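You operate a simulated robot arm through the tools that you are given. There is no shell and no other tool. Be economical: measure what you need, move in short steps, check, and stop when the job is done.

The job below is to be done with a simulated two-armed robot. You get a single attempt, and the scene is never put back.

## Task
Sleeve the green stack and seal it.
Fine: hold the empty sleeve still while the stack goes in; stand it in the collar, keep the bar down till the green lamp lights (over 6 s burns), stand it back; touch the hot bar with nothing else, keep goods off its lever. Set down upright: empty sleeve.

The check looks at the end state, three seconds after you hand in, the way a careful person would. Anything else that was tipped, shoved, dropped, spilled or broken makes it a failure. A push-on lid holds only when it is set on centred and level and pressed home; a screw cap is set on level and turned clockwise until tight.

## Robot
Two 6-joint arms with two-finger parallel grippers on one trunk, on a base that drives. Base frame: it is fixed to the floor where the robot stands at the start and does not move with it; the origin is under the middle of the robot, x ahead of it, y to its left, z up. Lengths are in m, angles in degrees, forces in N, time in s.
The left shoulder is at the start at [0.06, 0.187, 1.272], the right one opposite. With the tool pointing down near the work surface each hand reaches from about 0.22 to 0.62 m from the robot's upright axis, wherever it stands, measured 20 degrees to its own side. Places, roughly: collar of the heat sealer [0.6, 0.1, 1]; heat bar lever [0.7, 0, 1.3]; sealer knob [0.6, -0.1, 1]; sl [0.6, 0.2, 1]. Payload 1.57 kg a hand.
Tool frame (each hand has its own): the origin (TCP) lies between the finger pads and is the grasp point; the fingertips stand 0.03 m ahead of it; z points along the fingers, y is the line along which they close. Largest opening 0.11 m; finger width 0.024, thickness 0.012; the body of the gripper, 0.048 by 0.112 m, starts 0.078 m behind the TCP.
Orientation is that of the tool frame in the base frame, as [roll, pitch, yaw] about the fixed x, y, z axes, in that order (R = Rz(yaw) Ry(pitch) Rx(roll)). With the fingers straight down and closing along the base's y, the tool's x points along the base's -x, its y along +y and its z along -z.

## Interface
- The arms move only by the tool servo_tool. It takes "left_targets", "right_targets" or both (then of equal length, played together; a hand with none holds still); each is a list of rows, each a list of 7 numbers: the shift along the tool's x, y, z in mm, then the turn, a rotation vector about the tool's x, y, z in degrees, then the opening, from 0 (shut) to 1 (fully open). In form: [[tx, ty, tz, ax, ay, az, fingers], ...]. A call has 1 to 10 rows; each row shifts and turns the commanded pose from where the row before left it, along the tool's axes as they then stand. Rows are played at 5 a second. More than 0.05 m and 8.6 degrees between two rows, or a gripper value outside its range, and nothing of the call is played. Where a pose cannot be reached the arm comes as near as it can. A force on the tool above 40 N (or 10 N above the force at the start of the call, whichever is more), or a blocked arm, ends the call early, and 0.2 s more pass. Each finger travels about 0.153 m/s and halts on what it meets, pressing with about 34 N; the grip force reading is that of the motor and also rises with nothing between the fingers. The clock runs only during rows and for 0.2 s after the last one: add rows that do not move to give the fingers time. It gives the time, the measured TCP pose, the force on the tool (base axes), the opening and the grip force at its end, in the units of the frame above (readings bear some noise), with the torque about the TCP (base axes, N m) and any sound that the robot's microphone picked up, and new pictures: "show" is both (left out), scene, wrist or none (wrist: the cameras of the hands that moved).
- Cameras (640 x 400 px; columns grow to the right, rows downward): "scene" is now at [0.0214, 0.0105, 1.8326]; the picture's right is [0.15, -0.99, 0.00], its down [-0.69, -0.10, -0.72] and it looks along [0.71, 0.11, -0.70] (base axes); focal length 293 px, centre (320, 200). "left" rides on the left gripper at [0.07, -0.016, -0.141] in its tool frame; the picture's right is [0.23, 0.97, 0.00], its down [-0.86, 0.20, -0.48] and it looks along [-0.47, 0.11, 0.88] (tool axes); focal length 222 px, centre (320, 200). "right" rides on the right gripper at [0.07, 0.016, -0.141] in its tool frame; the picture's right is [-0.23, 0.97, 0.00], its down [-0.86, -0.20, -0.48] and it looks along [-0.47, -0.11, 0.88] (tool axes); focal length 222 px, centre (320, 200). There is no depth. A picture from a camera that has moved, and an enlarged one, comes with that camera's place and axes in the base frame and with its lens. The place of the scene camera against the robot may be out by one fixed shift of up to 0.012 m in any direction.
- raise_lower(by): slides the trunk up (or, below 0, down) by that many m; the arms and the scene camera ride with it, the base frame stays. It gives what a move gives, with no picture.
- drive_base(legs): drives the robot by 1 to 6 legs, each [ahead, left, turn to the left] in m, m and degrees, along the robot's own axes; the way and the turn of a leg run together, so that a leg with both is an arc; at most 1.5 m and 180 degrees a leg. The arms and the cameras ride along, it lands a little off, and it stops where it bumps. It gives what a move gives, and a new picture of the scene camera.
- turn_head(pan, tilt): turns the head with the scene camera to pan (to the left, within 86 degrees either way) and tilt (down, from -29 to 69), counted from straight ahead of the robot. It gives what a move gives, and a new picture of the scene camera.
- close_up(camera, box): a new picture of the part [left, top, right, bottom] of that camera's present view, enlarged. It takes no simulated time.
- hand_in(): hands the job in; it is judged then, once.

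Work in short steps. Places have to be worked out from the pictures, the camera data and where the tool is seen: move nearer, look again, correct. Check each grasp and each placing, and mend what went wrong. You have 120 turns and 260 pictures in all, those below and enlarged ones among them. Open the grippers and draw the arms clear of the work before you hand the job in, unless the task says otherwise; then end with one line.

The tools are called after ">>>" by a JSON object that holds its "op" and its "data". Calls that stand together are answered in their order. servo_tool: Moves the arms, as the interface text tells. Its arguments: {"type":"object","properties":{"left_targets":{"type":"array"},"right_targets":{"type":"array"},"show":{"type":"string","enum":["both","scene","wrist","none"]}},"required":[]} The other tools are called the same way: raise_lower (by) slides the trunk up or down; drive_base (legs) drives the base; turn_head (pan, tilt) turns the head that bears the scene camera; close_up (camera, box) takes an enlarged picture of a part of a camera's view; hand_in () hands the job in.

At the start:

```text
clock: 0.0
left_position: [0.3044, 0.1607, 1.5243]
left_ee_rot: [-179.9, 0.1, 179.9]
left_contact_force: [-1.1, 0.9, 0.2]
left_wrist_torque: [0.02, 0.01, 0.01]
left_width: 0.1102
left_grip_force: 0.1
right_position: [0.3343, -0.0788, 1.474]
right_ee_rot: [-180.0, 0.0, 179.9]
right_contact_force: [-0.3, -0.6, 0.0]
right_wrist_torque: [0.0, 0.01, 0.0]
right_width: 0.1101
right_grip_force: 0.0
trunk travel left (down, up): [-0.9, 0.09]
robot x, y, heading: [-0.0005, 0.001, -0.0]
head pan, tilt: [8.4, 44.0]
```

scene: 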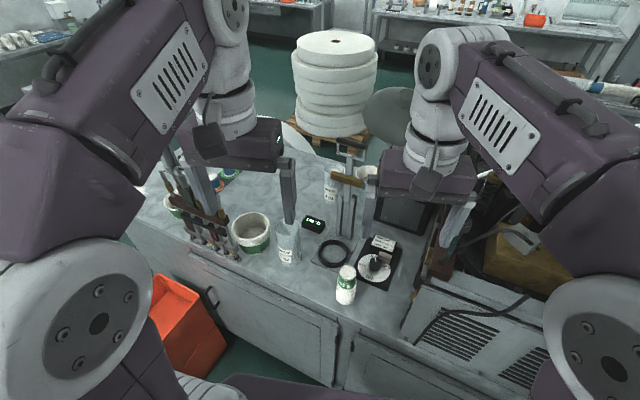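
right: 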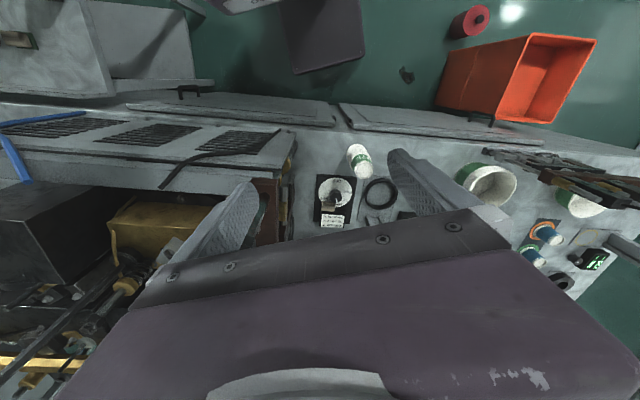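
left: 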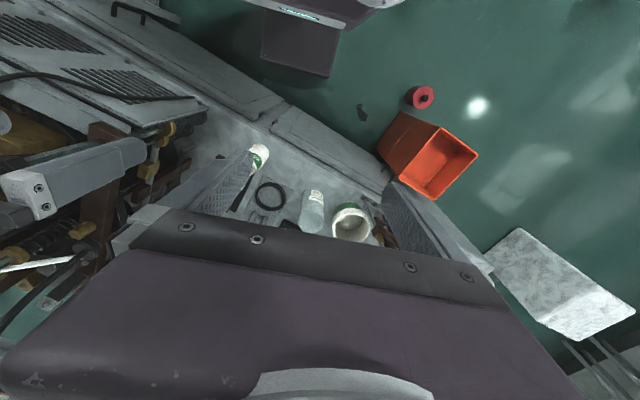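

The scene shows a bench with sealer, collar, sleeve and containers; I enlarge the work area to read it.

>>> {"op": "close_up", "data": {"camera": "scene", "box": [220, 140, 420, 310]}}

>>> {"op": "close_up", "data": {"camera": "scene", "box": [150, 150, 300, 270]}}

>>> {"op": "close_up", "data": {"camera": "right", "box": [290, 120, 640, 310]}}

```text
2.35 times, centred on (320, 225) of scene
camera zoom: at [0.0214, 0.0105, 1.8326], right [0.15, -0.99, 0.0], down [-0.69, -0.1, -0.72], along [0.71, 0.11, -0.7], focal length 690 px, centre (320, 141)
```

zoom: 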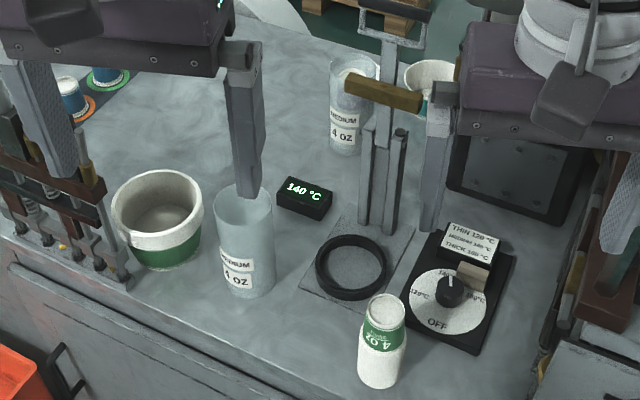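

```text
3.33 times, centred on (225, 210) of scene
camera zoom: at [0.0214, 0.0105, 1.8326], right [0.15, -0.99, 0.0], down [-0.69, -0.1, -0.72], along [0.71, 0.11, -0.7], focal length 977 px, centre (637, 167)
```

zoom: 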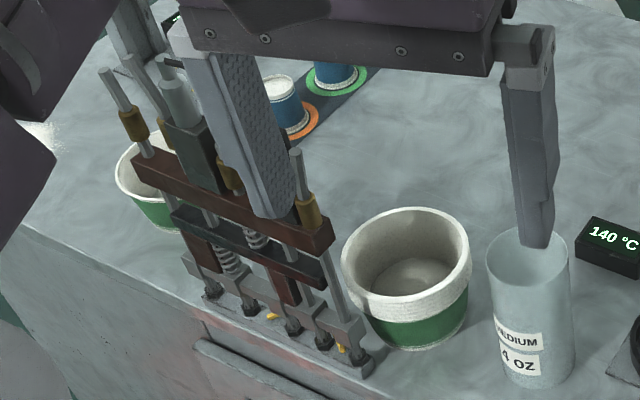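

```text
1.83 times, centred on (465, 215) of right
camera zoom: at [0.2634, -0.063, 1.6167], right [0.23, 0.97, 0.0], down [0.86, -0.2, 0.48], along [0.47, -0.11, -0.88], focal length 406 px, centre (55, 173)
```

zoom: 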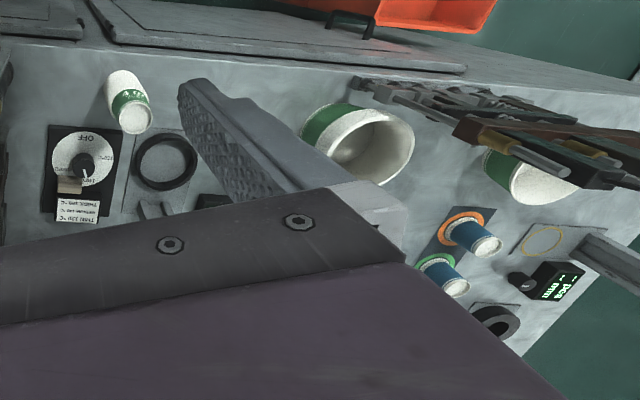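

I need details: the knob's card and dial, the second sleeve behind the sealer, and the stack.

>>> {"op": "close_up", "data": {"camera": "scene", "box": [340, 225, 410, 305]}}

>>> {"op": "close_up", "data": {"camera": "scene", "box": [315, 145, 375, 210]}}

>>> {"op": "close_up", "data": {"camera": "scene", "box": [270, 200, 345, 280]}}

>>> {"op": "close_up", "data": {"camera": "right", "box": [300, 140, 400, 240]}}

```text
5.00 times, centred on (375, 265) of scene
camera zoom: at [0.0214, 0.0105, 1.8326], right [0.15, -0.99, 0.0], down [-0.69, -0.1, -0.72], along [0.71, 0.11, -0.7], focal length 1466 px, centre (45, -125)
```

zoom: 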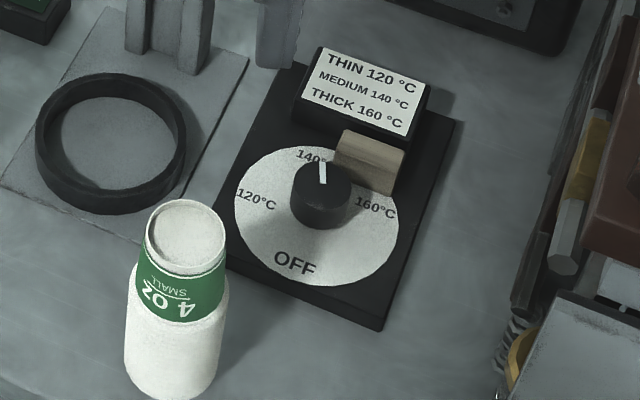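

```text
6.15 times, centred on (345, 178) of scene
camera zoom: at [0.0214, 0.0105, 1.8326], right [0.15, -0.99, 0.0], down [-0.69, -0.1, -0.72], along [0.71, 0.11, -0.7], focal length 1804 px, centre (166, 338)
```

zoom: 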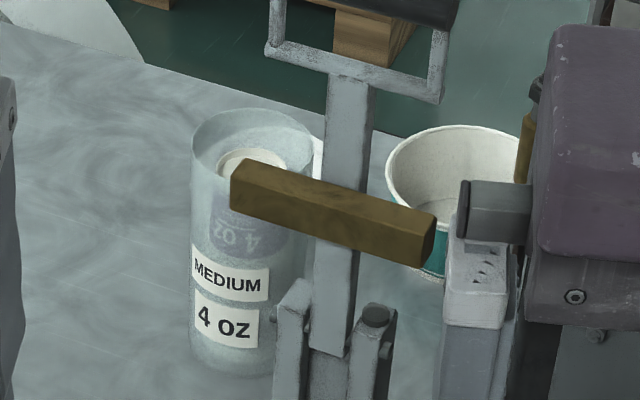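

```text
5.00 times, centred on (308, 240) of scene
camera zoom: at [0.0214, 0.0105, 1.8326], right [0.15, -0.99, 0.0], down [-0.69, -0.1, -0.72], along [0.71, 0.11, -0.7], focal length 1466 px, centre (382, 0)
```

zoom: 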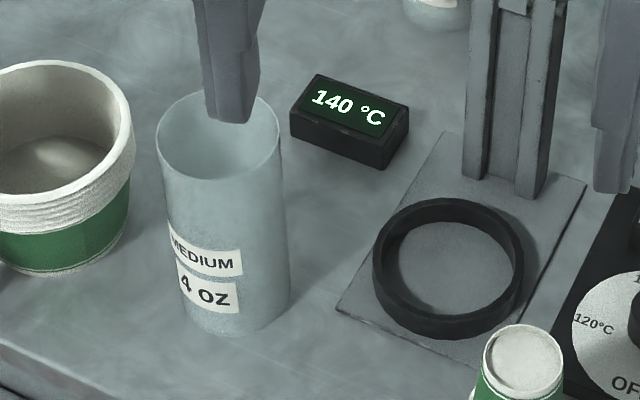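

```text
4.00 times, centred on (350, 190) of right
camera zoom: at [0.2634, -0.063, 1.6167], right [0.23, 0.97, 0.0], down [0.86, -0.2, 0.48], along [0.47, -0.11, -0.88], focal length 888 px, centre (200, 240)
```

zoom: 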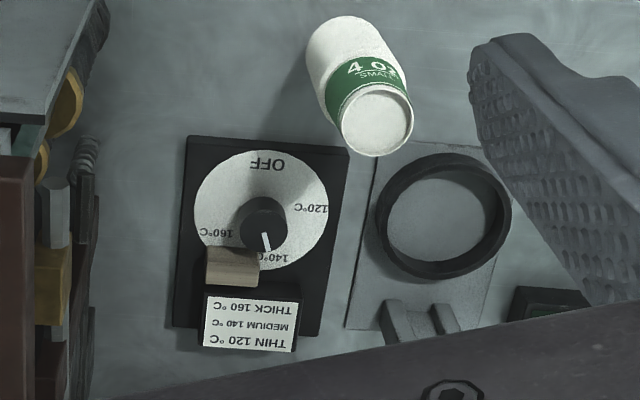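

Knob and display are already at 140 °C, which matches MEDIUM, so the knob needs nothing. I judge sleeve ≈ (0.60,0.205), ø0.078, top ≈1.125; stack ≈ (0.483,0.0), top ≈1.10; collar ≈ (0.643,0.06). They're at the edge of reach, so I look down for room to drive nearer.

>>> {"op": "turn_head", "data": {"pan": 0, "tilt": 69}}

>>> {"op": "turn_head", "data": {"pan": 0, "tilt": 30}}

```text
clock: 0.9
left_position: [0.3053, 0.1591, 1.5236]
left_ee_rot: [180.0, 0.0, 180.0]
left_contact_force: [-0.3, 0.8, 0.6]
left_wrist_torque: [-0.01, -0.04, 0.03]
left_width: 0.1098
left_grip_force: 0.1
right_position: [0.3344, -0.0782, 1.4733]
right_ee_rot: [179.9, -0.1, 180.0]
right_contact_force: [0.3, -0.5, 0.4]
right_wrist_torque: [0.01, -0.01, 0.04]
right_width: 0.1099
right_grip_force: 0.1
trunk travel left (down, up): [-0.9, 0.09]
robot x, y, heading: [-0.0004, -0.0007, -0.1]
head pan, tilt: [0.0, 68.8]
camera scene: at [-0.0038, -0.0014, 1.8024], right [0.0, -1.0, 0.0], down [-0.93, 0.0, -0.36], along [0.36, 0.0, -0.93], focal length 293 px, centre (320, 200)
```

scene: 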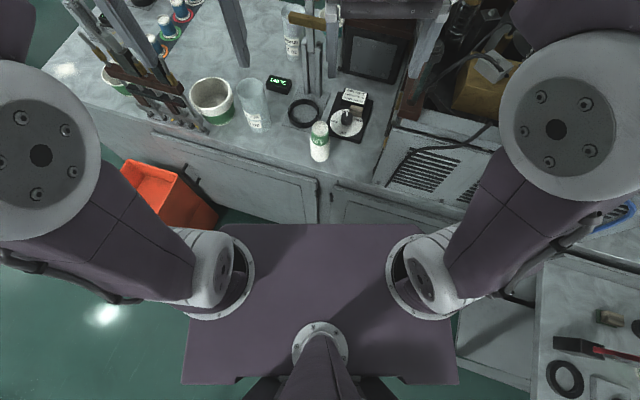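

```text
clock: 1.9
left_position: [0.304, 0.1591, 1.5237]
left_ee_rot: [-180.0, 0.1, 180.0]
left_contact_force: [-0.4, -0.2, -0.5]
left_wrist_torque: [0.0, 0.03, -0.02]
left_width: 0.11
left_grip_force: 0.1
right_position: [0.334, -0.0792, 1.4752]
right_ee_rot: [180.0, 0.1, -179.9]
right_contact_force: [0.8, 0.1, -1.5]
right_wrist_torque: [0.04, -0.03, 0.01]
right_width: 0.1101
right_grip_force: 0.1
trunk travel left (down, up): [-0.9, 0.09]
robot x, y, heading: [0.0071, 0.0008, -0.1]
head pan, tilt: [0.0, 30.0]
camera scene: at [0.0305, -0.0015, 1.8537], right [0.0, -1.0, 0.0], down [-0.5, 0.0, -0.87], along [0.87, 0.0, -0.5], focal length 293 px, centre (320, 200)
```

scene: 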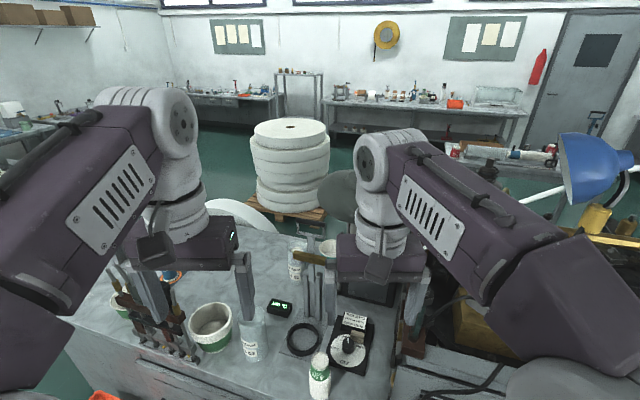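

There seems to be room in front of the trunk. I drive 0.10 m ahead; the hands stay high and short of the sealer lever.

>>> {"op": "drive_base", "data": {"legs": [[0.1, 0, 0]]}}

>>> {"op": "turn_head", "data": {"pan": 5, "tilt": 50}}

```text
clock: 3.1
left_position: [0.3951, 0.158, 1.5258]
left_ee_rot: [180.0, 0.4, 180.0]
left_contact_force: [-0.7, -0.9, -0.4]
left_wrist_torque: [0.02, -0.06, 0.0]
left_width: 0.1099
left_grip_force: 0.1
right_position: [0.4259, -0.0787, 1.4771]
right_ee_rot: [-179.9, 0.4, 180.0]
right_contact_force: [-0.1, 0.0, 0.4]
right_wrist_torque: [0.02, -0.09, -0.04]
right_width: 0.11
right_grip_force: 0.0
trunk travel left (down, up): [-0.9, 0.09]
robot x, y, heading: [0.0999, 0.0007, 0.1]
head pan, tilt: [0.0, 30.0]
camera scene: at [0.1191, -0.0015, 1.854], right [0.0, -1.0, 0.0], down [-0.49, 0.0, -0.87], along [0.87, 0.0, -0.49], focal length 293 px, centre (320, 200)
```

scene: 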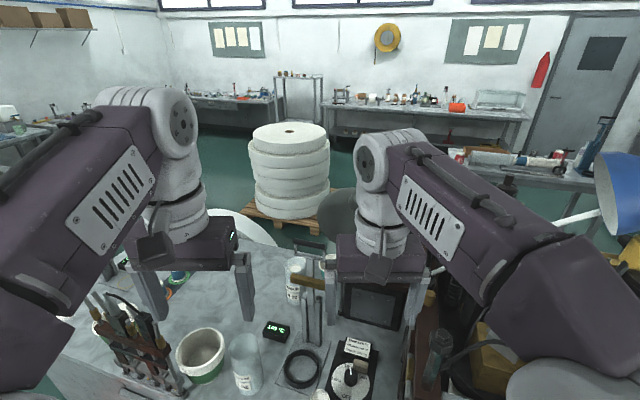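

```text
clock: 3.9
left_position: [0.4061, 0.1591, 1.5243]
left_ee_rot: [-179.9, -0.2, -180.0]
left_contact_force: [0.1, 0.2, -0.2]
left_wrist_torque: [0.0, 0.04, 0.03]
left_width: 0.11
left_grip_force: 0.2
right_position: [0.4356, -0.0786, 1.4741]
right_ee_rot: [180.0, -0.1, 180.0]
right_contact_force: [0.0, 0.4, -0.1]
right_wrist_torque: [0.03, 0.01, 0.01]
right_width: 0.11
right_grip_force: 0.2
trunk travel left (down, up): [-0.9, 0.09]
robot x, y, heading: [0.0971, -0.0039, -0.0]
head pan, tilt: [5.0, 50.0]
camera scene: at [0.1186, 0.0052, 1.8243], right [0.09, -1.0, 0.0], down [-0.76, -0.07, -0.64], along [0.64, 0.06, -0.77], focal length 293 px, centre (320, 200)
```

scene: 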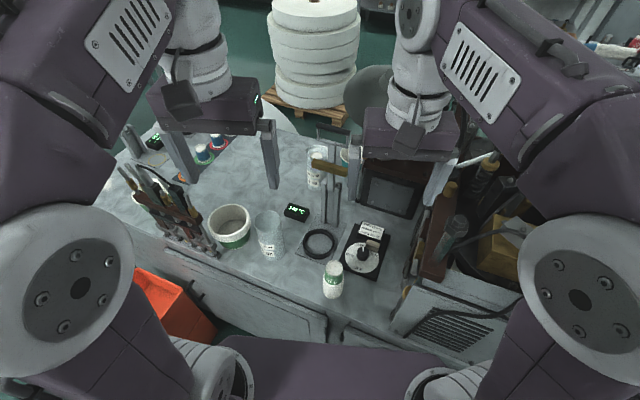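

Drive was clean. I zoom in to triangulate sealer, sleeve and stack from this second viewpoint.

>>> {"op": "close_up", "data": {"camera": "scene", "box": [290, 115, 390, 180]}}

>>> {"op": "close_up", "data": {"camera": "scene", "box": [240, 190, 400, 310]}}

```text
6.15 times, centred on (340, 148) of scene
camera zoom: at [0.1186, 0.0052, 1.8243], right [0.09, -1.0, 0.0], down [-0.76, -0.07, -0.64], along [0.64, 0.06, -0.77], focal length 1804 px, centre (197, 523)
```

zoom: 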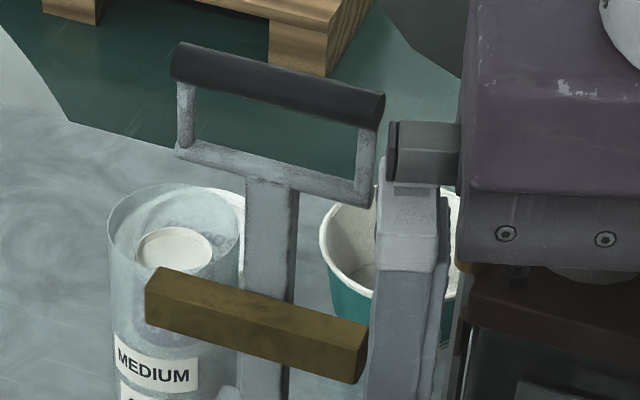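

```text
3.33 times, centred on (320, 250) of scene
camera zoom: at [0.1186, 0.0052, 1.8243], right [0.09, -1.0, 0.0], down [-0.76, -0.07, -0.64], along [0.64, 0.06, -0.77], focal length 977 px, centre (320, 33)
```

zoom: 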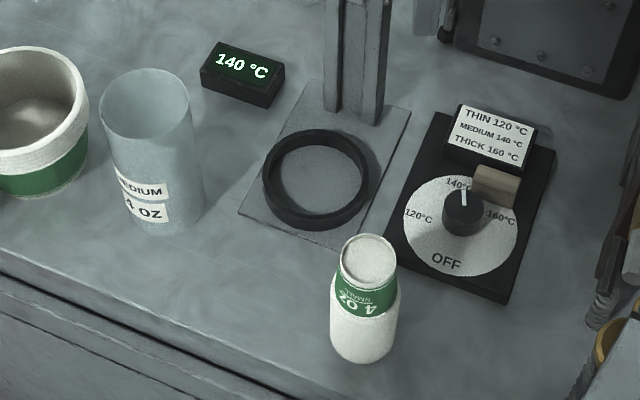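

Two-view triangulation: stack (0.487,-0.003), top ø0.046 at z≈1.10; sleeve (0.606,0.202) rim z≈1.127; collar (0.646,0.056); the sealer is yawed about -18°. Its handle is at ≈(0.74,0.026,1.37), and it looks like a lever pivoting at z≈1.17. I first turn the left hand to a forward-down pose, high up.

>>> {"op": "servo_tool", "data": {"left_targets": [[0, 0, 0, 0, 0, 7, 1], [0, 0, 0, 0, 0, 7, 1], [0, 0, 0, 0, 0, 7, 1], [0, 0, 0, 0, 0, 7, 1], [0, 0, 0, 0, -8.5, 0, 1], [0, 0, 0, 0, -8.5, 0, 1], [0, 0, 0, 0, -8.5, 0, 1], [0, 0, 0, 0, -8.5, 0, 1], [0, 0, 0, 0, -8.5, 0, 1], [0, 0, 0, 0, -8.5, 0, 1]], "show": "scene"}}

```text
clock: 6.1
left_position: [0.495, 0.1892, 1.5582]
left_ee_rot: [-179.9, 51.1, 152.0]
left_contact_force: [-0.7, -0.9, -0.2]
left_wrist_torque: [-0.02, 0.01, 0.04]
left_width: 0.11
left_grip_force: 0.0
left hand out of reach, approached as far as the arm can: row 7, 8, 9, 10
right_position: [0.4334, -0.0782, 1.4743]
right_ee_rot: [-180.0, 0.1, -180.0]
right_contact_force: [0.3, 0.3, 0.1]
right_wrist_torque: [-0.01, 0.03, 0.0]
right_width: 0.11
right_grip_force: 0.1
trunk travel left (down, up): [-0.9, 0.09]
robot x, y, heading: [0.1018, 0.0031, 0.1]
head pan, tilt: [5.0, 50.0]
camera scene: at [0.1161, 0.0057, 1.8243], right [0.09, -1.0, 0.0], down [-0.76, -0.07, -0.64], along [0.64, 0.06, -0.77], focal length 293 px, centre (320, 200)
```

scene: 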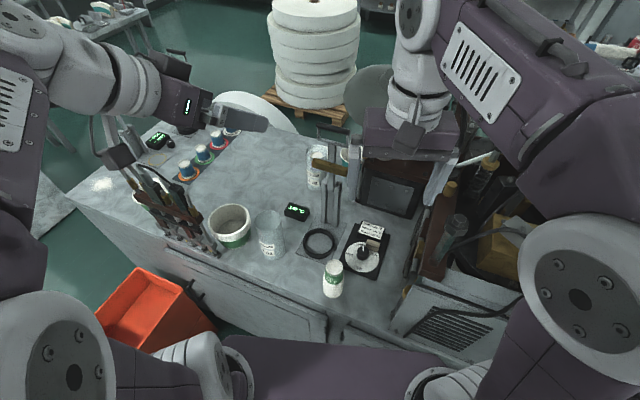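

The hand is now 39° below horizontal, good enough. I lower the left hand straight down toward the pre-grasp.

>>> {"op": "servo_tool", "data": {"left_targets": [[35, 0, 28.3, 0, 0, 0, 1], [35, 0, 28.3, 0, 0, 0, 1], [35, 0, 28.3, 0, 0, 0, 1], [35, 0, 28.3, 0, 0, 0, 1], [35, 0, 28.3, 0, 0, 0, 1], [35, 0, 28.3, 0, 0, 0, 1], [35, 0, 28.3, 0, 0, 0, 1]], "show": "scene"}}

```text
clock: 7.7
left_position: [0.5199, 0.2027, 1.2465]
left_ee_rot: [-179.6, 50.9, 152.3]
left_contact_force: [0.0, 0.1, -0.6]
left_wrist_torque: [-0.03, 0.0, -0.02]
left_width: 0.1102
left_grip_force: 0.0
left hand out of reach, approached as far as the arm can: row 1, 6, 7
right_position: [0.4365, -0.0778, 1.4749]
right_ee_rot: [-179.9, -0.1, 180.0]
right_contact_force: [0.1, 0.0, -0.2]
right_wrist_torque: [-0.02, 0.05, 0.0]
right_width: 0.1098
right_grip_force: 0.1
trunk travel left (down, up): [-0.9, 0.09]
robot x, y, heading: [0.0974, -0.0034, -0.0]
head pan, tilt: [5.0, 50.0]
camera scene: at [0.1195, 0.0072, 1.8243], right [0.09, -1.0, 0.0], down [-0.76, -0.07, -0.64], along [0.64, 0.06, -0.77], focal length 293 px, centre (320, 200)
```

scene: 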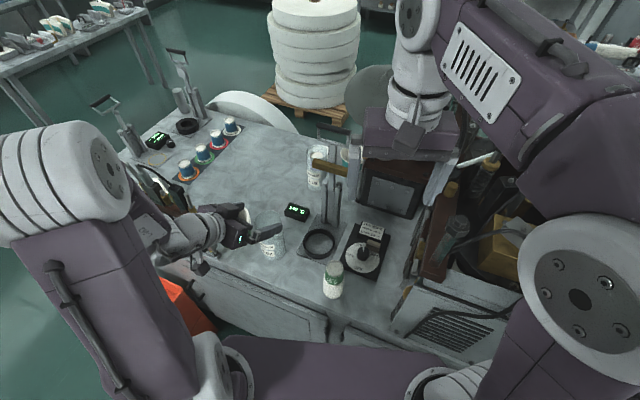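

TCP is at (0.52,0.203,1.247), 4 cm off the line through the sleeve. I shift along tool y and go down in part, then check.

>>> {"op": "servo_tool", "data": {"left_targets": [[0, 40, 0, 0, 0, 0, 1], [31, 0, 25, 0, 0, 0, 1], [31, 0, 25, 0, 0, 0, 1]], "show": "both"}}

```text
clock: 8.5
left_position: [0.5462, 0.2408, 1.1762]
left_ee_rot: [-179.5, 50.8, 152.2]
left_contact_force: [0.1, -0.5, 0.8]
left_wrist_torque: [0.01, 0.03, 0.02]
left_width: 0.1098
left_grip_force: 0.1
left hand out of reach, approached as far as the arm can: row 3
right_position: [0.4356, -0.0775, 1.4742]
right_ee_rot: [179.9, 0.0, -180.0]
right_contact_force: [-0.1, 0.2, 0.1]
right_wrist_torque: [0.0, -0.01, 0.0]
right_width: 0.1099
right_grip_force: 0.1
trunk travel left (down, up): [-0.9, 0.09]
robot x, y, heading: [0.0987, 0.0019, 0.0]
head pan, tilt: [5.0, 50.0]
camera scene: at [0.1178, 0.0056, 1.8243], right [0.09, -1.0, 0.0], down [-0.76, -0.07, -0.64], along [0.64, 0.06, -0.77], focal length 293 px, centre (320, 200)
camera left: at [0.4034, 0.2987, 1.2112], right [0.33, 0.93, -0.18], down [0.25, 0.1, 0.96], along [0.91, -0.36, -0.19], focal length 222 px, centre (320, 200)
```

scene: 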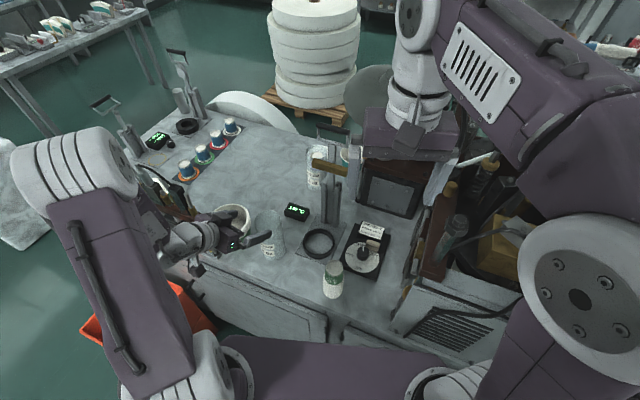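
left: 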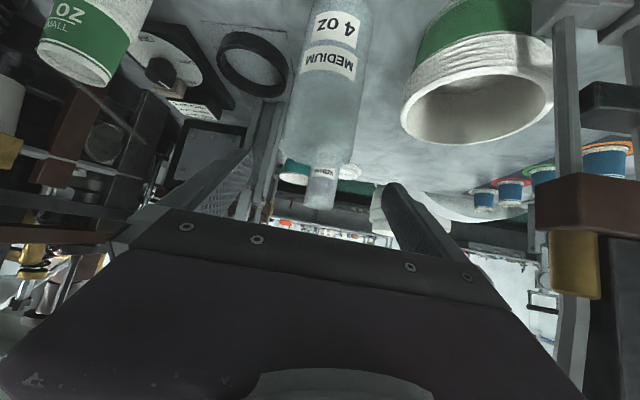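

The sleeve sits between the open fingers in the wrist view. I centre by a few mm and descend to about z 1.06.

>>> {"op": "servo_tool", "data": {"left_targets": [[15, -6, 12, 0, 0, 0, 1], [25, 0, 20, 0, 0, 0, 1], [25, 0, 20, 0, 0, 0, 1], [25, 0, 20, 0, 0, 0, 1]], "show": "both"}}

```text
clock: 9.5
left_position: [0.5908, 0.2711, 1.1023]
left_ee_rot: [-179.5, 50.9, 152.2]
left_contact_force: [0.1, 0.0, 0.5]
left_wrist_torque: [0.0, 0.02, -0.01]
left_width: 0.1102
left_grip_force: 0.0
left hand out of reach, approached as far as the arm can: row 1, 2, 3, 4
right_position: [0.434, -0.0793, 1.4754]
right_ee_rot: [-180.0, 0.0, -180.0]
right_contact_force: [-0.2, 0.5, -0.6]
right_wrist_torque: [-0.01, -0.03, -0.02]
right_width: 0.1101
right_grip_force: 0.0
trunk travel left (down, up): [-0.9, 0.09]
robot x, y, heading: [0.0972, -0.0009, -0.0]
head pan, tilt: [5.0, 50.0]
camera scene: at [0.1166, 0.0059, 1.8243], right [0.09, -1.0, 0.0], down [-0.76, -0.07, -0.64], along [0.64, 0.06, -0.77], focal length 293 px, centre (320, 200)
camera left: at [0.4479, 0.3293, 1.1365], right [0.33, 0.93, -0.18], down [0.25, 0.1, 0.96], along [0.91, -0.37, -0.19], focal length 222 px, centre (320, 200)
```

scene: 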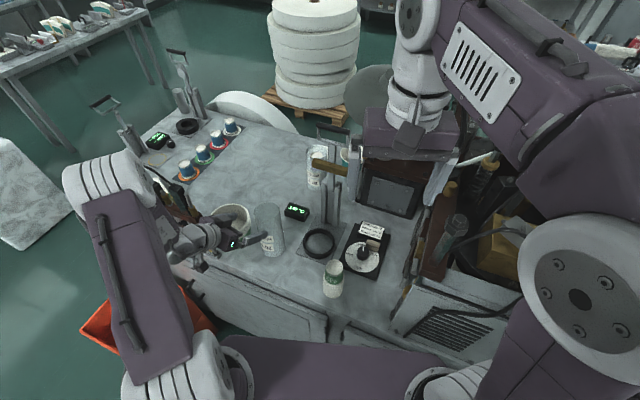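
left: 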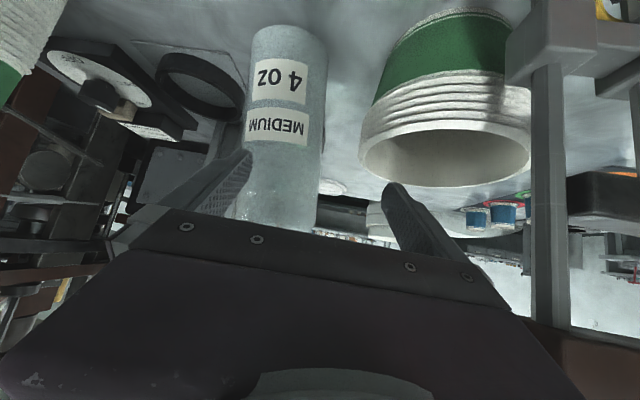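

The arm is too folded here and gets pushed sideways. I raise the trunk to lift the hand clear and back off 6 cm to give it room.

>>> {"op": "raise_lower", "data": {"by": 0.09}}

>>> {"op": "drive_base", "data": {"legs": [[-0.06, 0, 0]]}}

```text
clock: 10.8
left_position: [0.5885, 0.2696, 1.1924]
left_ee_rot: [-179.5, 50.8, 152.2]
left_contact_force: [0.5, -0.1, 0.2]
left_wrist_torque: [0.01, 0.0, 0.02]
left_width: 0.1099
left_grip_force: 0.0
right_position: [0.4337, -0.0782, 1.5653]
right_ee_rot: [-179.9, 0.0, 180.0]
right_contact_force: [0.0, 0.5, -0.8]
right_wrist_torque: [-0.01, -0.02, -0.03]
right_width: 0.11
right_grip_force: 0.1
trunk travel left (down, up): [-0.99, 0.0]
robot x, y, heading: [0.1006, -0.0001, 0.1]
head pan, tilt: [5.0, 50.0]
```

```text
clock: 11.7
left_position: [0.5429, 0.2699, 1.1869]
left_ee_rot: [-179.0, 50.3, 152.4]
left_contact_force: [0.7, 0.3, -0.3]
left_wrist_torque: [-0.01, 0.0, -0.04]
left_width: 0.1098
left_grip_force: 0.1
right_position: [0.3911, -0.0774, 1.5598]
right_ee_rot: [180.0, -0.6, 179.9]
right_contact_force: [1.0, 0.2, 0.3]
right_wrist_torque: [0.03, 0.14, 0.0]
right_width: 0.1098
right_grip_force: 0.0
trunk travel left (down, up): [-0.99, 0.0]
robot x, y, heading: [0.0416, 0.0008, 0.2]
head pan, tilt: [5.0, 50.0]
camera scene: at [0.077, 0.0053, 1.9139], right [0.09, -1.0, 0.0], down [-0.77, -0.07, -0.63], along [0.63, 0.06, -0.77], focal length 293 px, centre (320, 200)
```

scene: 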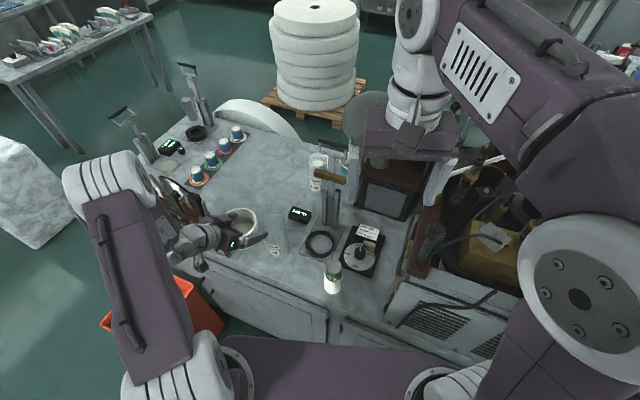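

I send a null row plus a small sideways step to see how the commanded pose relates to the measured one.

>>> {"op": "servo_tool", "data": {"left_targets": [[0, 0, 0, 0, 0, 0, 1], [8, 0, 6, 0, 0, 0, 1], [0, 0, 0, 0, 0, 0, 1]], "show": "none"}}

```text
clock: 12.5
left_position: [0.5364, 0.2727, 1.1816]
left_ee_rot: [-179.0, 50.6, 152.6]
left_contact_force: [0.4, -0.8, -0.3]
left_wrist_torque: [-0.03, 0.02, -0.02]
left_width: 0.1099
left_grip_force: 0.1
right_position: [0.3797, -0.0794, 1.563]
right_ee_rot: [-180.0, -0.1, 179.8]
right_contact_force: [-0.1, -0.2, -0.4]
right_wrist_torque: [-0.03, 0.05, 0.0]
right_width: 0.1102
right_grip_force: 0.0
trunk travel left (down, up): [-0.99, 0.0]
robot x, y, heading: [0.0393, -0.0006, -0.1]
head pan, tilt: [5.0, 50.0]
```

Responsive now. I shift laterally, then descend to pre-grasp height.

>>> {"op": "servo_tool", "data": {"left_targets": [[-2, -33, -3, 0, 0, 0, 1], [35, 0, 27, 0, 0, 0, 1], [35, 0, 27, 0, 0, 0, 1], [35, 0, 27, 0, 0, 0, 1]], "show": "both"}}

```text
clock: 13.5
left_position: [0.562, 0.2719, 1.0737]
left_ee_rot: [-178.9, 50.8, 152.5]
left_contact_force: [0.2, 0.3, 0.4]
left_wrist_torque: [0.07, -0.04, -0.02]
left_width: 0.1103
left_grip_force: 0.0
left hand out of reach, approached as far as the arm can: row 1, 2, 3, 4
right_position: [0.3737, -0.0779, 1.5654]
right_ee_rot: [180.0, 0.2, 180.0]
right_contact_force: [-0.4, 0.0, 0.0]
right_wrist_torque: [0.0, -0.02, -0.01]
right_width: 0.1099
right_grip_force: 0.1
trunk travel left (down, up): [-0.99, 0.0]
robot x, y, heading: [0.0424, 0.0004, -0.1]
head pan, tilt: [5.0, 50.0]
camera scene: at [0.0559, 0.0054, 1.9144], right [0.09, -1.0, 0.0], down [-0.76, -0.07, -0.64], along [0.64, 0.06, -0.77], focal length 293 px, centre (320, 200)
camera left: at [0.4197, 0.3317, 1.1102], right [0.34, 0.92, -0.19], down [0.25, 0.11, 0.96], along [0.91, -0.37, -0.19], focal length 222 px, centre (320, 200)
```

scene: 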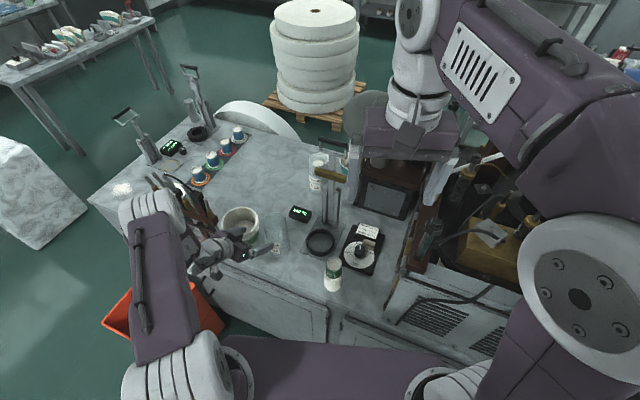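
left: 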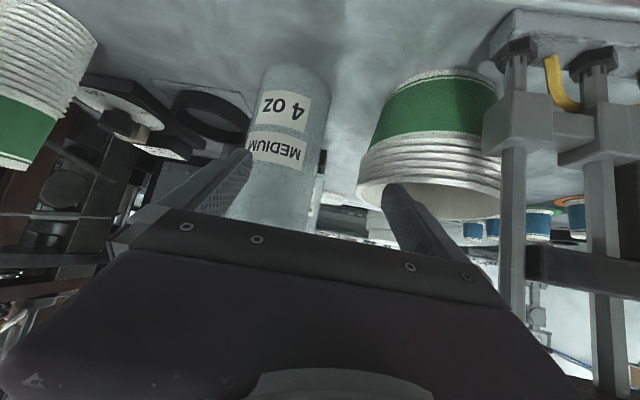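

Each call apparently starts from the achieved pose, and the arm only dislikes being close in. So I'll go up, move directly over the sleeve axis, and straddle it from above with the same tilt.

>>> {"op": "servo_tool", "data": {"left_targets": [[-36, 0, -28, 0, 0, 0, 1], [-36, 0, -28, 0, 0, 0, 1], [-10, 0, -8, 0, 0, 0, 1], [-22, -21, 28, 0, 0, 0, 1], [-22, -21, 28, 0, 0, 0, 1]], "show": "both"}}

```text
clock: 14.7
left_position: [0.6071, 0.2004, 1.1786]
left_ee_rot: [-179.6, 50.8, 152.2]
left_contact_force: [-0.2, 0.4, -0.6]
left_wrist_torque: [0.02, -0.01, 0.03]
left_width: 0.11
left_grip_force: 0.1
right_position: [0.3776, -0.0827, 1.5637]
right_ee_rot: [179.9, -0.1, 179.9]
right_contact_force: [-0.1, 0.0, 0.0]
right_wrist_torque: [0.02, -0.01, 0.01]
right_width: 0.1099
right_grip_force: 0.1
trunk travel left (down, up): [-0.99, 0.0]
robot x, y, heading: [0.0405, 0.0021, -0.0]
head pan, tilt: [5.0, 50.0]
camera scene: at [0.0594, 0.0019, 1.9143], right [0.09, -1.0, 0.0], down [-0.76, -0.07, -0.64], along [0.64, 0.06, -0.77], focal length 293 px, centre (320, 200)
camera left: at [0.4647, 0.2591, 1.2141], right [0.33, 0.93, -0.18], down [0.25, 0.1, 0.96], along [0.91, -0.37, -0.19], focal length 222 px, centre (320, 200)
```

scene: 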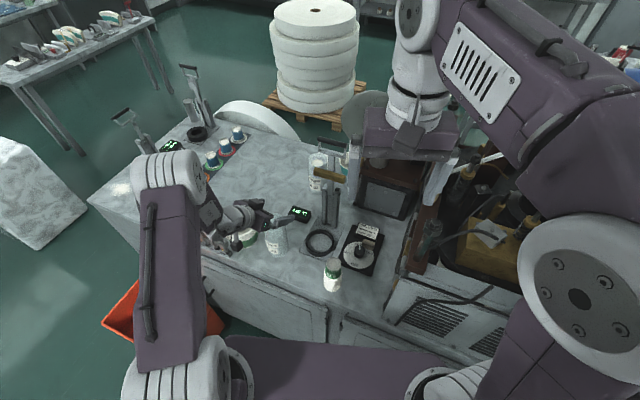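
left: 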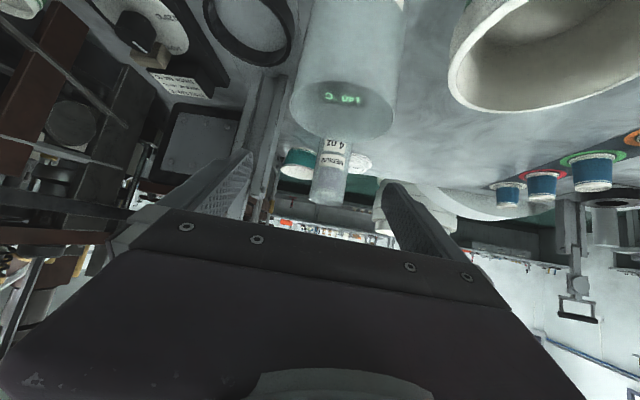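

Reached well; lateral centring is good, but the sleeve seems ~1.5 cm closer to the palm than the TCP. I descend partly while drawing back 1 cm and look again.

>>> {"op": "servo_tool", "data": {"left_targets": [[31, 0, 17, 0, 0, 0, 1], [31, 0, 21, 0, 0, 0, 1]], "show": "wrist"}}

>>> {"op": "close_up", "data": {"camera": "scene", "box": [210, 180, 370, 300]}}

```text
clock: 15.3
left_position: [0.5982, 0.2071, 1.1055]
left_ee_rot: [-179.4, 50.7, 152.3]
left_contact_force: [0.3, 0.1, 0.2]
left_wrist_torque: [0.0, -0.02, 0.03]
left_width: 0.1101
left_grip_force: 0.0
right_position: [0.378, -0.0795, 1.5644]
right_ee_rot: [179.9, -0.1, 179.9]
right_contact_force: [0.0, 0.3, -0.2]
right_wrist_torque: [-0.02, 0.02, 0.0]
right_width: 0.1102
right_grip_force: 0.1
trunk travel left (down, up): [-0.99, 0.0]
robot x, y, heading: [0.0422, 0.0008, -0.1]
head pan, tilt: [5.0, 50.0]
camera left: at [0.4565, 0.2659, 1.14], right [0.33, 0.93, -0.18], down [0.25, 0.1, 0.96], along [0.91, -0.37, -0.19], focal length 222 px, centre (320, 200)
```

left: 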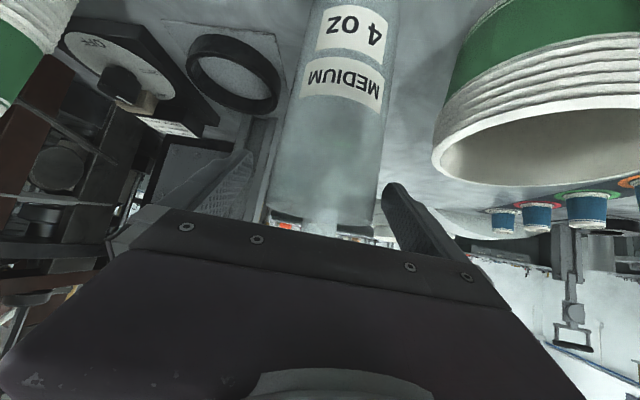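

```text
3.33 times, centred on (290, 240) of scene
camera zoom: at [0.0603, 0.0054, 1.9143], right [0.09, -1.0, 0.0], down [-0.76, -0.07, -0.64], along [0.64, 0.06, -0.77], focal length 977 px, centre (420, 67)
```

zoom: 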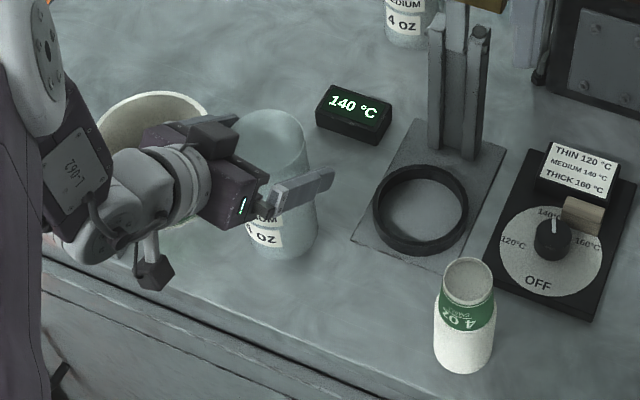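

Descent is straddling the sleeve; it's slightly closer to the +y finger, so I shift 3 mm and go down to z≈1.068, then close gently.

>>> {"op": "servo_tool", "data": {"left_targets": [[15, 3, 11, 0, 0, 0, 1], [15, 0, 12, 0, 0, 0, 1], [0, 0, 0, 0, 0, 0, 1]], "show": "wrist"}}

>>> {"op": "close_up", "data": {"camera": "scene", "box": [230, 190, 320, 270]}}

```text
clock: 16.1
left_position: [0.599, 0.2111, 1.0684]
left_ee_rot: [-179.5, 50.8, 152.2]
left_contact_force: [-0.3, -0.7, -0.1]
left_wrist_torque: [-0.02, 0.0, 0.02]
left_width: 0.1099
left_grip_force: 0.1
right_position: [0.3751, -0.079, 1.5651]
right_ee_rot: [180.0, 0.1, 179.8]
right_contact_force: [0.3, -0.1, -0.5]
right_wrist_torque: [0.01, -0.02, -0.03]
right_width: 0.11
right_grip_force: 0.0
trunk travel left (down, up): [-0.99, 0.0]
robot x, y, heading: [0.0376, -0.0016, -0.1]
head pan, tilt: [5.0, 50.0]
camera left: at [0.4566, 0.2688, 1.1034], right [0.33, 0.92, -0.18], down [0.25, 0.1, 0.96], along [0.91, -0.37, -0.19], focal length 222 px, centre (320, 200)
```

left: 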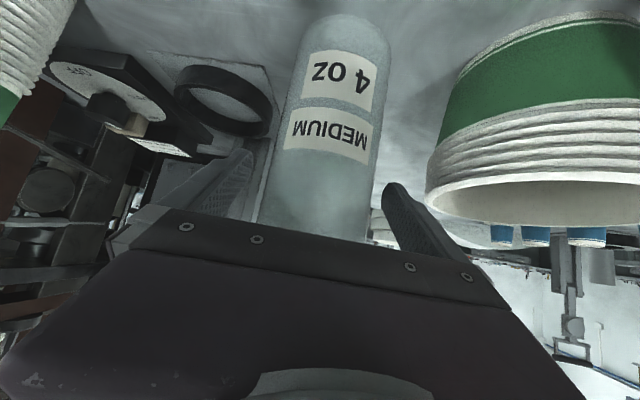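

```text
5.00 times, centred on (275, 230) of scene
camera zoom: at [0.058, 0.0045, 1.9143], right [0.09, -1.0, 0.0], down [-0.76, -0.07, -0.64], along [0.64, 0.06, -0.77], focal length 1466 px, centre (545, 50)
```

zoom: 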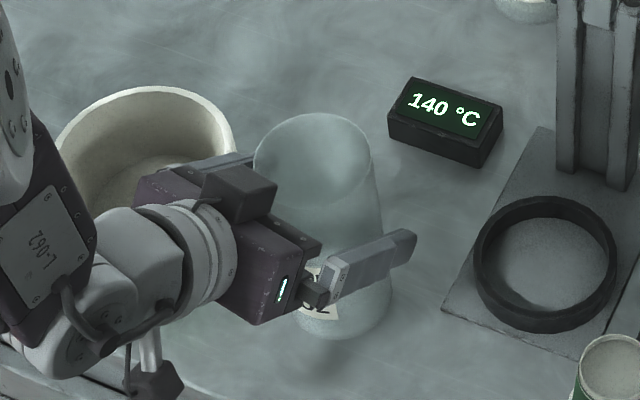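

Centred and clear. I close in steps toward the sleeve's width.

>>> {"op": "servo_tool", "data": {"left_targets": [[0, 0, 0, 0, 0, 0, 0.8], [0, 0, 0, 0, 0, 0, 0.74], [0, 0, 0, 0, 0, 0, 0.7], [0, 0, 0, 0, 0, 0, 0.68], [0, 0, 0, 0, 0, 0, 0.66], [0, 0, 0, 0, 0, 0, 0.66]], "show": "wrist"}}

>>> {"op": "close_up", "data": {"camera": "scene", "box": [230, 190, 320, 270]}}

```text
clock: 17.5
left_position: [0.6, 0.2107, 1.068]
left_ee_rot: [-179.4, 50.8, 152.2]
left_contact_force: [-0.1, -0.9, -0.4]
left_wrist_torque: [0.01, -0.02, -0.01]
left_width: 0.08
left_grip_force: 34.2
right_position: [0.3767, -0.0785, 1.5649]
right_ee_rot: [180.0, 0.0, 179.9]
right_contact_force: [-0.4, 0.0, -0.2]
right_wrist_torque: [0.03, -0.03, 0.01]
right_width: 0.1101
right_grip_force: 0.0
trunk travel left (down, up): [-0.99, 0.0]
robot x, y, heading: [0.0421, 0.0012, -0.1]
head pan, tilt: [5.0, 50.0]
camera left: at [0.4565, 0.2692, 1.1035], right [0.33, 0.92, -0.18], down [0.25, 0.1, 0.96], along [0.91, -0.37, -0.19], focal length 222 px, centre (320, 200)
```

left: 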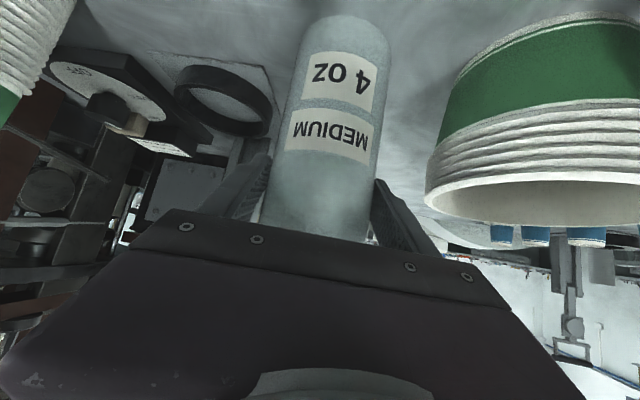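

```text
5.00 times, centred on (275, 230) of scene
camera zoom: at [0.0579, 0.0051, 1.9143], right [0.09, -1.0, 0.0], down [-0.76, -0.07, -0.64], along [0.64, 0.06, -0.77], focal length 1466 px, centre (545, 50)
```

zoom: 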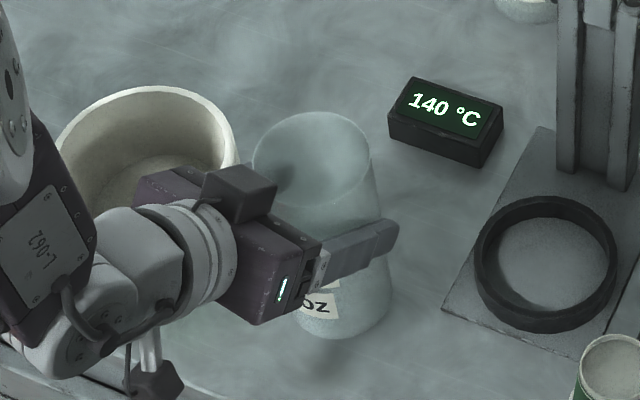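

Gripped: width 0.080, sleeve unmoved, rim unobstructed. With left holding, I bring the right hand over the stack at about (0.48,0.0) with room above to look.

>>> {"op": "servo_tool", "data": {"right_targets": [[-18, 16, 43, 0, 0, 0, 1], [-18, 16, 43, 0, 0, 0, 1], [-18, 16, 43, 0, 0, 0, 1], [-18, 16, 43, 0, 0, 0, 1], [-18, 16, 43, 0, 0, 0, 1], [0, 0, 30, 0, 0, 0, 1]], "show": "both"}}

```text
clock: 18.9
left_position: [0.5995, 0.2104, 1.0679]
left_ee_rot: [-179.3, 50.9, 152.2]
left_contact_force: [-0.1, 0.0, 1.2]
left_wrist_torque: [0.04, -0.06, -0.01]
left_width: 0.0801
left_grip_force: 34.7
right_position: [0.4643, -0.0006, 1.3188]
right_ee_rot: [180.0, -0.1, 179.9]
right_contact_force: [0.7, 0.0, 0.4]
right_wrist_torque: [0.01, -0.02, 0.03]
right_width: 0.1101
right_grip_force: 0.0
trunk travel left (down, up): [-0.99, 0.0]
robot x, y, heading: [0.0412, -0.0006, -0.1]
head pan, tilt: [5.0, 50.0]
camera scene: at [0.0581, 0.0051, 1.9143], right [0.09, -1.0, 0.0], down [-0.76, -0.07, -0.64], along [0.64, 0.06, -0.77], focal length 293 px, centre (320, 200)
camera right: at [0.3936, 0.0148, 1.4609], right [0.23, 0.97, 0.0], down [0.85, -0.2, 0.48], along [0.47, -0.11, -0.88], focal length 222 px, centre (320, 200)
```

scene: 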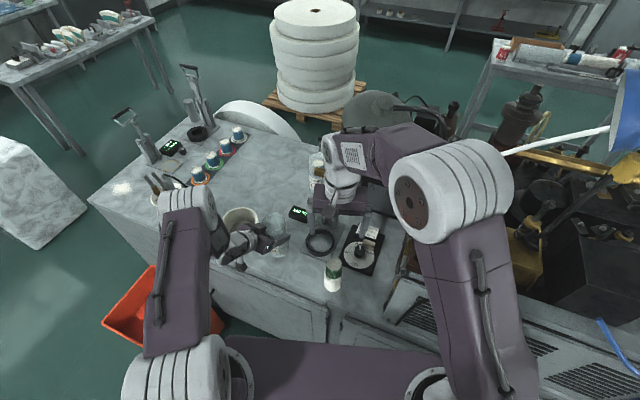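
right: 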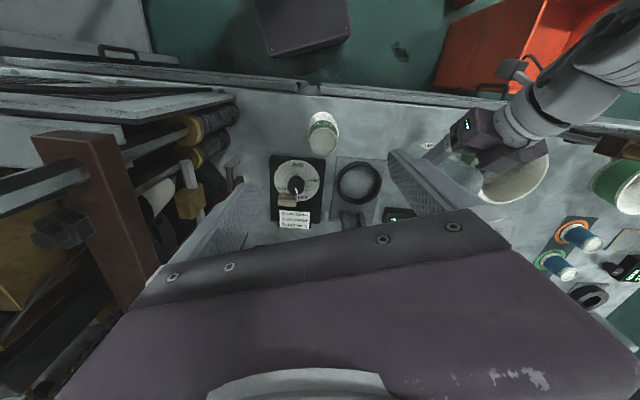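

I zoom the right wrist view on the stack to locate its top.

>>> {"op": "close_up", "data": {"camera": "right", "box": [290, 90, 370, 170]}}

```text
5.00 times, centred on (330, 130) of right
camera zoom: at [0.3936, 0.0148, 1.4609], right [0.23, 0.97, 0.0], down [0.85, -0.2, 0.48], along [0.47, -0.11, -0.88], focal length 1111 px, centre (270, 550)
```

zoom: 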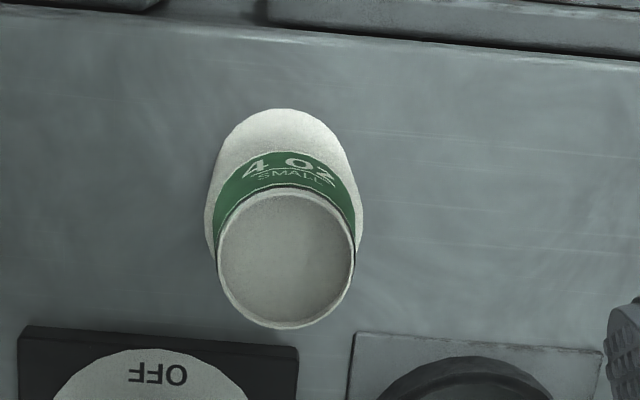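

Stack top centre works out to (0.482,-0.001), z≈1.10. I move over it and descend to just above.

>>> {"op": "servo_tool", "data": {"right_targets": [[-18, 0, 30, 0, 0, 0, 1], [0, 0, 40, 0, 0, 0, 1], [0, 0, 40, 0, 0, 0, 1], [0, 0, 38, 0, 0, 0, 1]], "show": "both"}}

```text
clock: 19.9
left_position: [0.5989, 0.2112, 1.0685]
left_ee_rot: [-179.4, 50.9, 152.2]
left_contact_force: [1.1, -0.8, -0.1]
left_wrist_torque: [0.04, -0.09, -0.04]
left_width: 0.0801
left_grip_force: 33.6
right_position: [0.484, 0.0018, 1.1705]
right_ee_rot: [-180.0, 0.1, 180.0]
right_contact_force: [-0.1, -1.0, -0.1]
right_wrist_torque: [0.03, 0.01, -0.01]
right_width: 0.1099
right_grip_force: 0.1
trunk travel left (down, up): [-0.99, 0.0]
robot x, y, heading: [0.0406, 0.0031, -0.1]
head pan, tilt: [5.0, 50.0]
camera scene: at [0.0582, 0.0053, 1.9144], right [0.09, -1.0, 0.0], down [-0.76, -0.07, -0.64], along [0.64, 0.06, -0.77], focal length 293 px, centre (320, 200)
camera right: at [0.4137, 0.0175, 1.3125], right [0.23, 0.97, 0.0], down [0.85, -0.2, 0.48], along [0.47, -0.11, -0.88], focal length 222 px, centre (320, 200)
```

scene: 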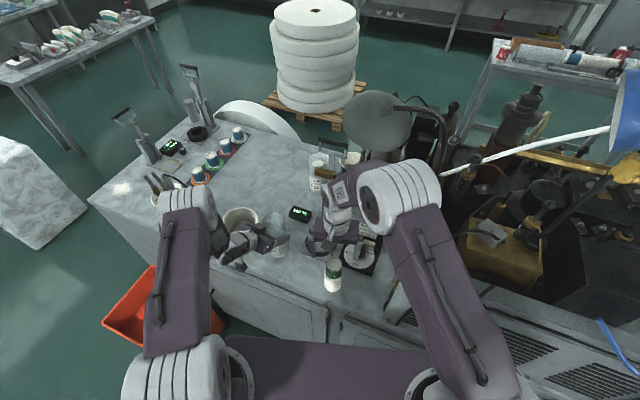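
right: 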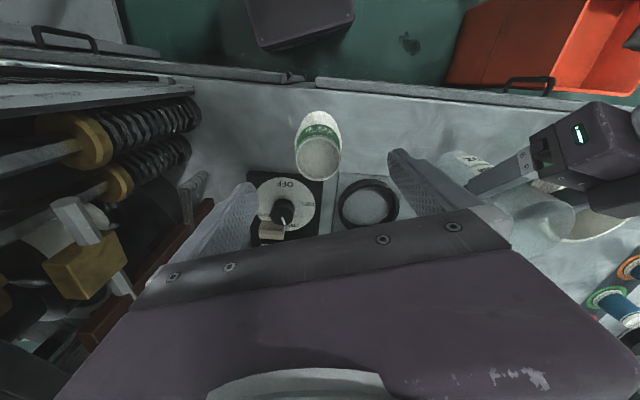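

The stack top projects within a few mm of the tool axis. I correct 2–3 mm and descend so the tips pass ~2 cm below its top.

>>> {"op": "servo_tool", "data": {"right_targets": [[3, -3, 25, 0, 0, 0, 1], [0, 0, 20, 0, 0, 0, 1], [0, 0, 14, 0, 0, 0, 1]], "show": "wrist"}}

>>> {"op": "close_up", "data": {"camera": "scene", "box": [290, 200, 390, 300]}}

```text
clock: 20.7
left_position: [0.5981, 0.2113, 1.0684]
left_ee_rot: [-179.4, 51.0, 152.2]
left_contact_force: [0.1, 0.0, 1.0]
left_wrist_torque: [0.05, -0.03, 0.0]
left_width: 0.0799
left_grip_force: 33.9
right_position: [0.4797, -0.0025, 1.113]
right_ee_rot: [-180.0, 0.0, 179.9]
right_contact_force: [-0.2, 0.1, 0.1]
right_wrist_torque: [-0.01, 0.02, -0.01]
right_width: 0.11
right_grip_force: 0.1
trunk travel left (down, up): [-0.99, 0.0]
robot x, y, heading: [0.0413, -0.0012, -0.1]
head pan, tilt: [5.0, 50.0]
camera right: at [0.4095, 0.0139, 1.2548], right [0.23, 0.97, 0.0], down [0.85, -0.2, 0.48], along [0.47, -0.11, -0.88], focal length 222 px, centre (320, 200)
```

right: 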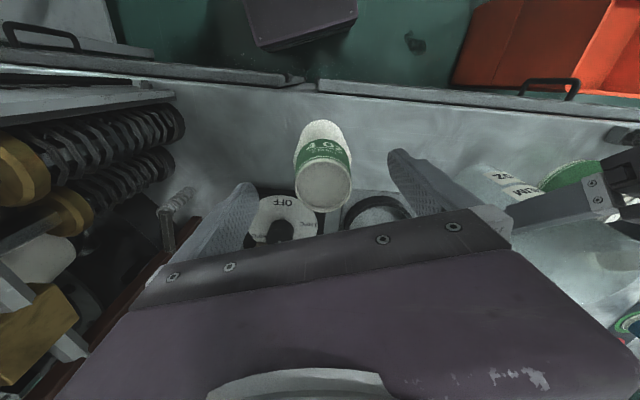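

```text
4.00 times, centred on (340, 250) of scene
camera zoom: at [0.0578, 0.0052, 1.9143], right [0.09, -1.0, 0.0], down [-0.76, -0.07, -0.64], along [0.64, 0.06, -0.77], focal length 1173 px, centre (240, 0)
```

zoom: 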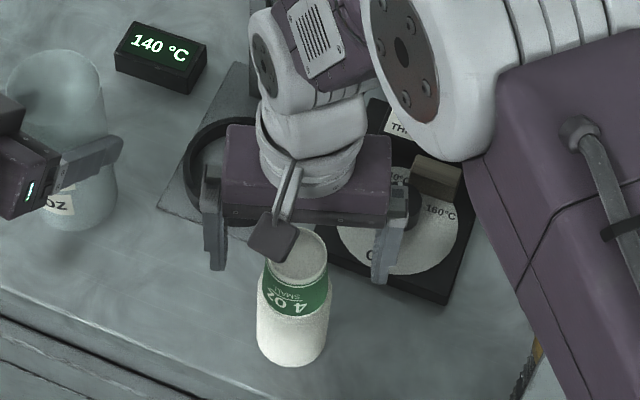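

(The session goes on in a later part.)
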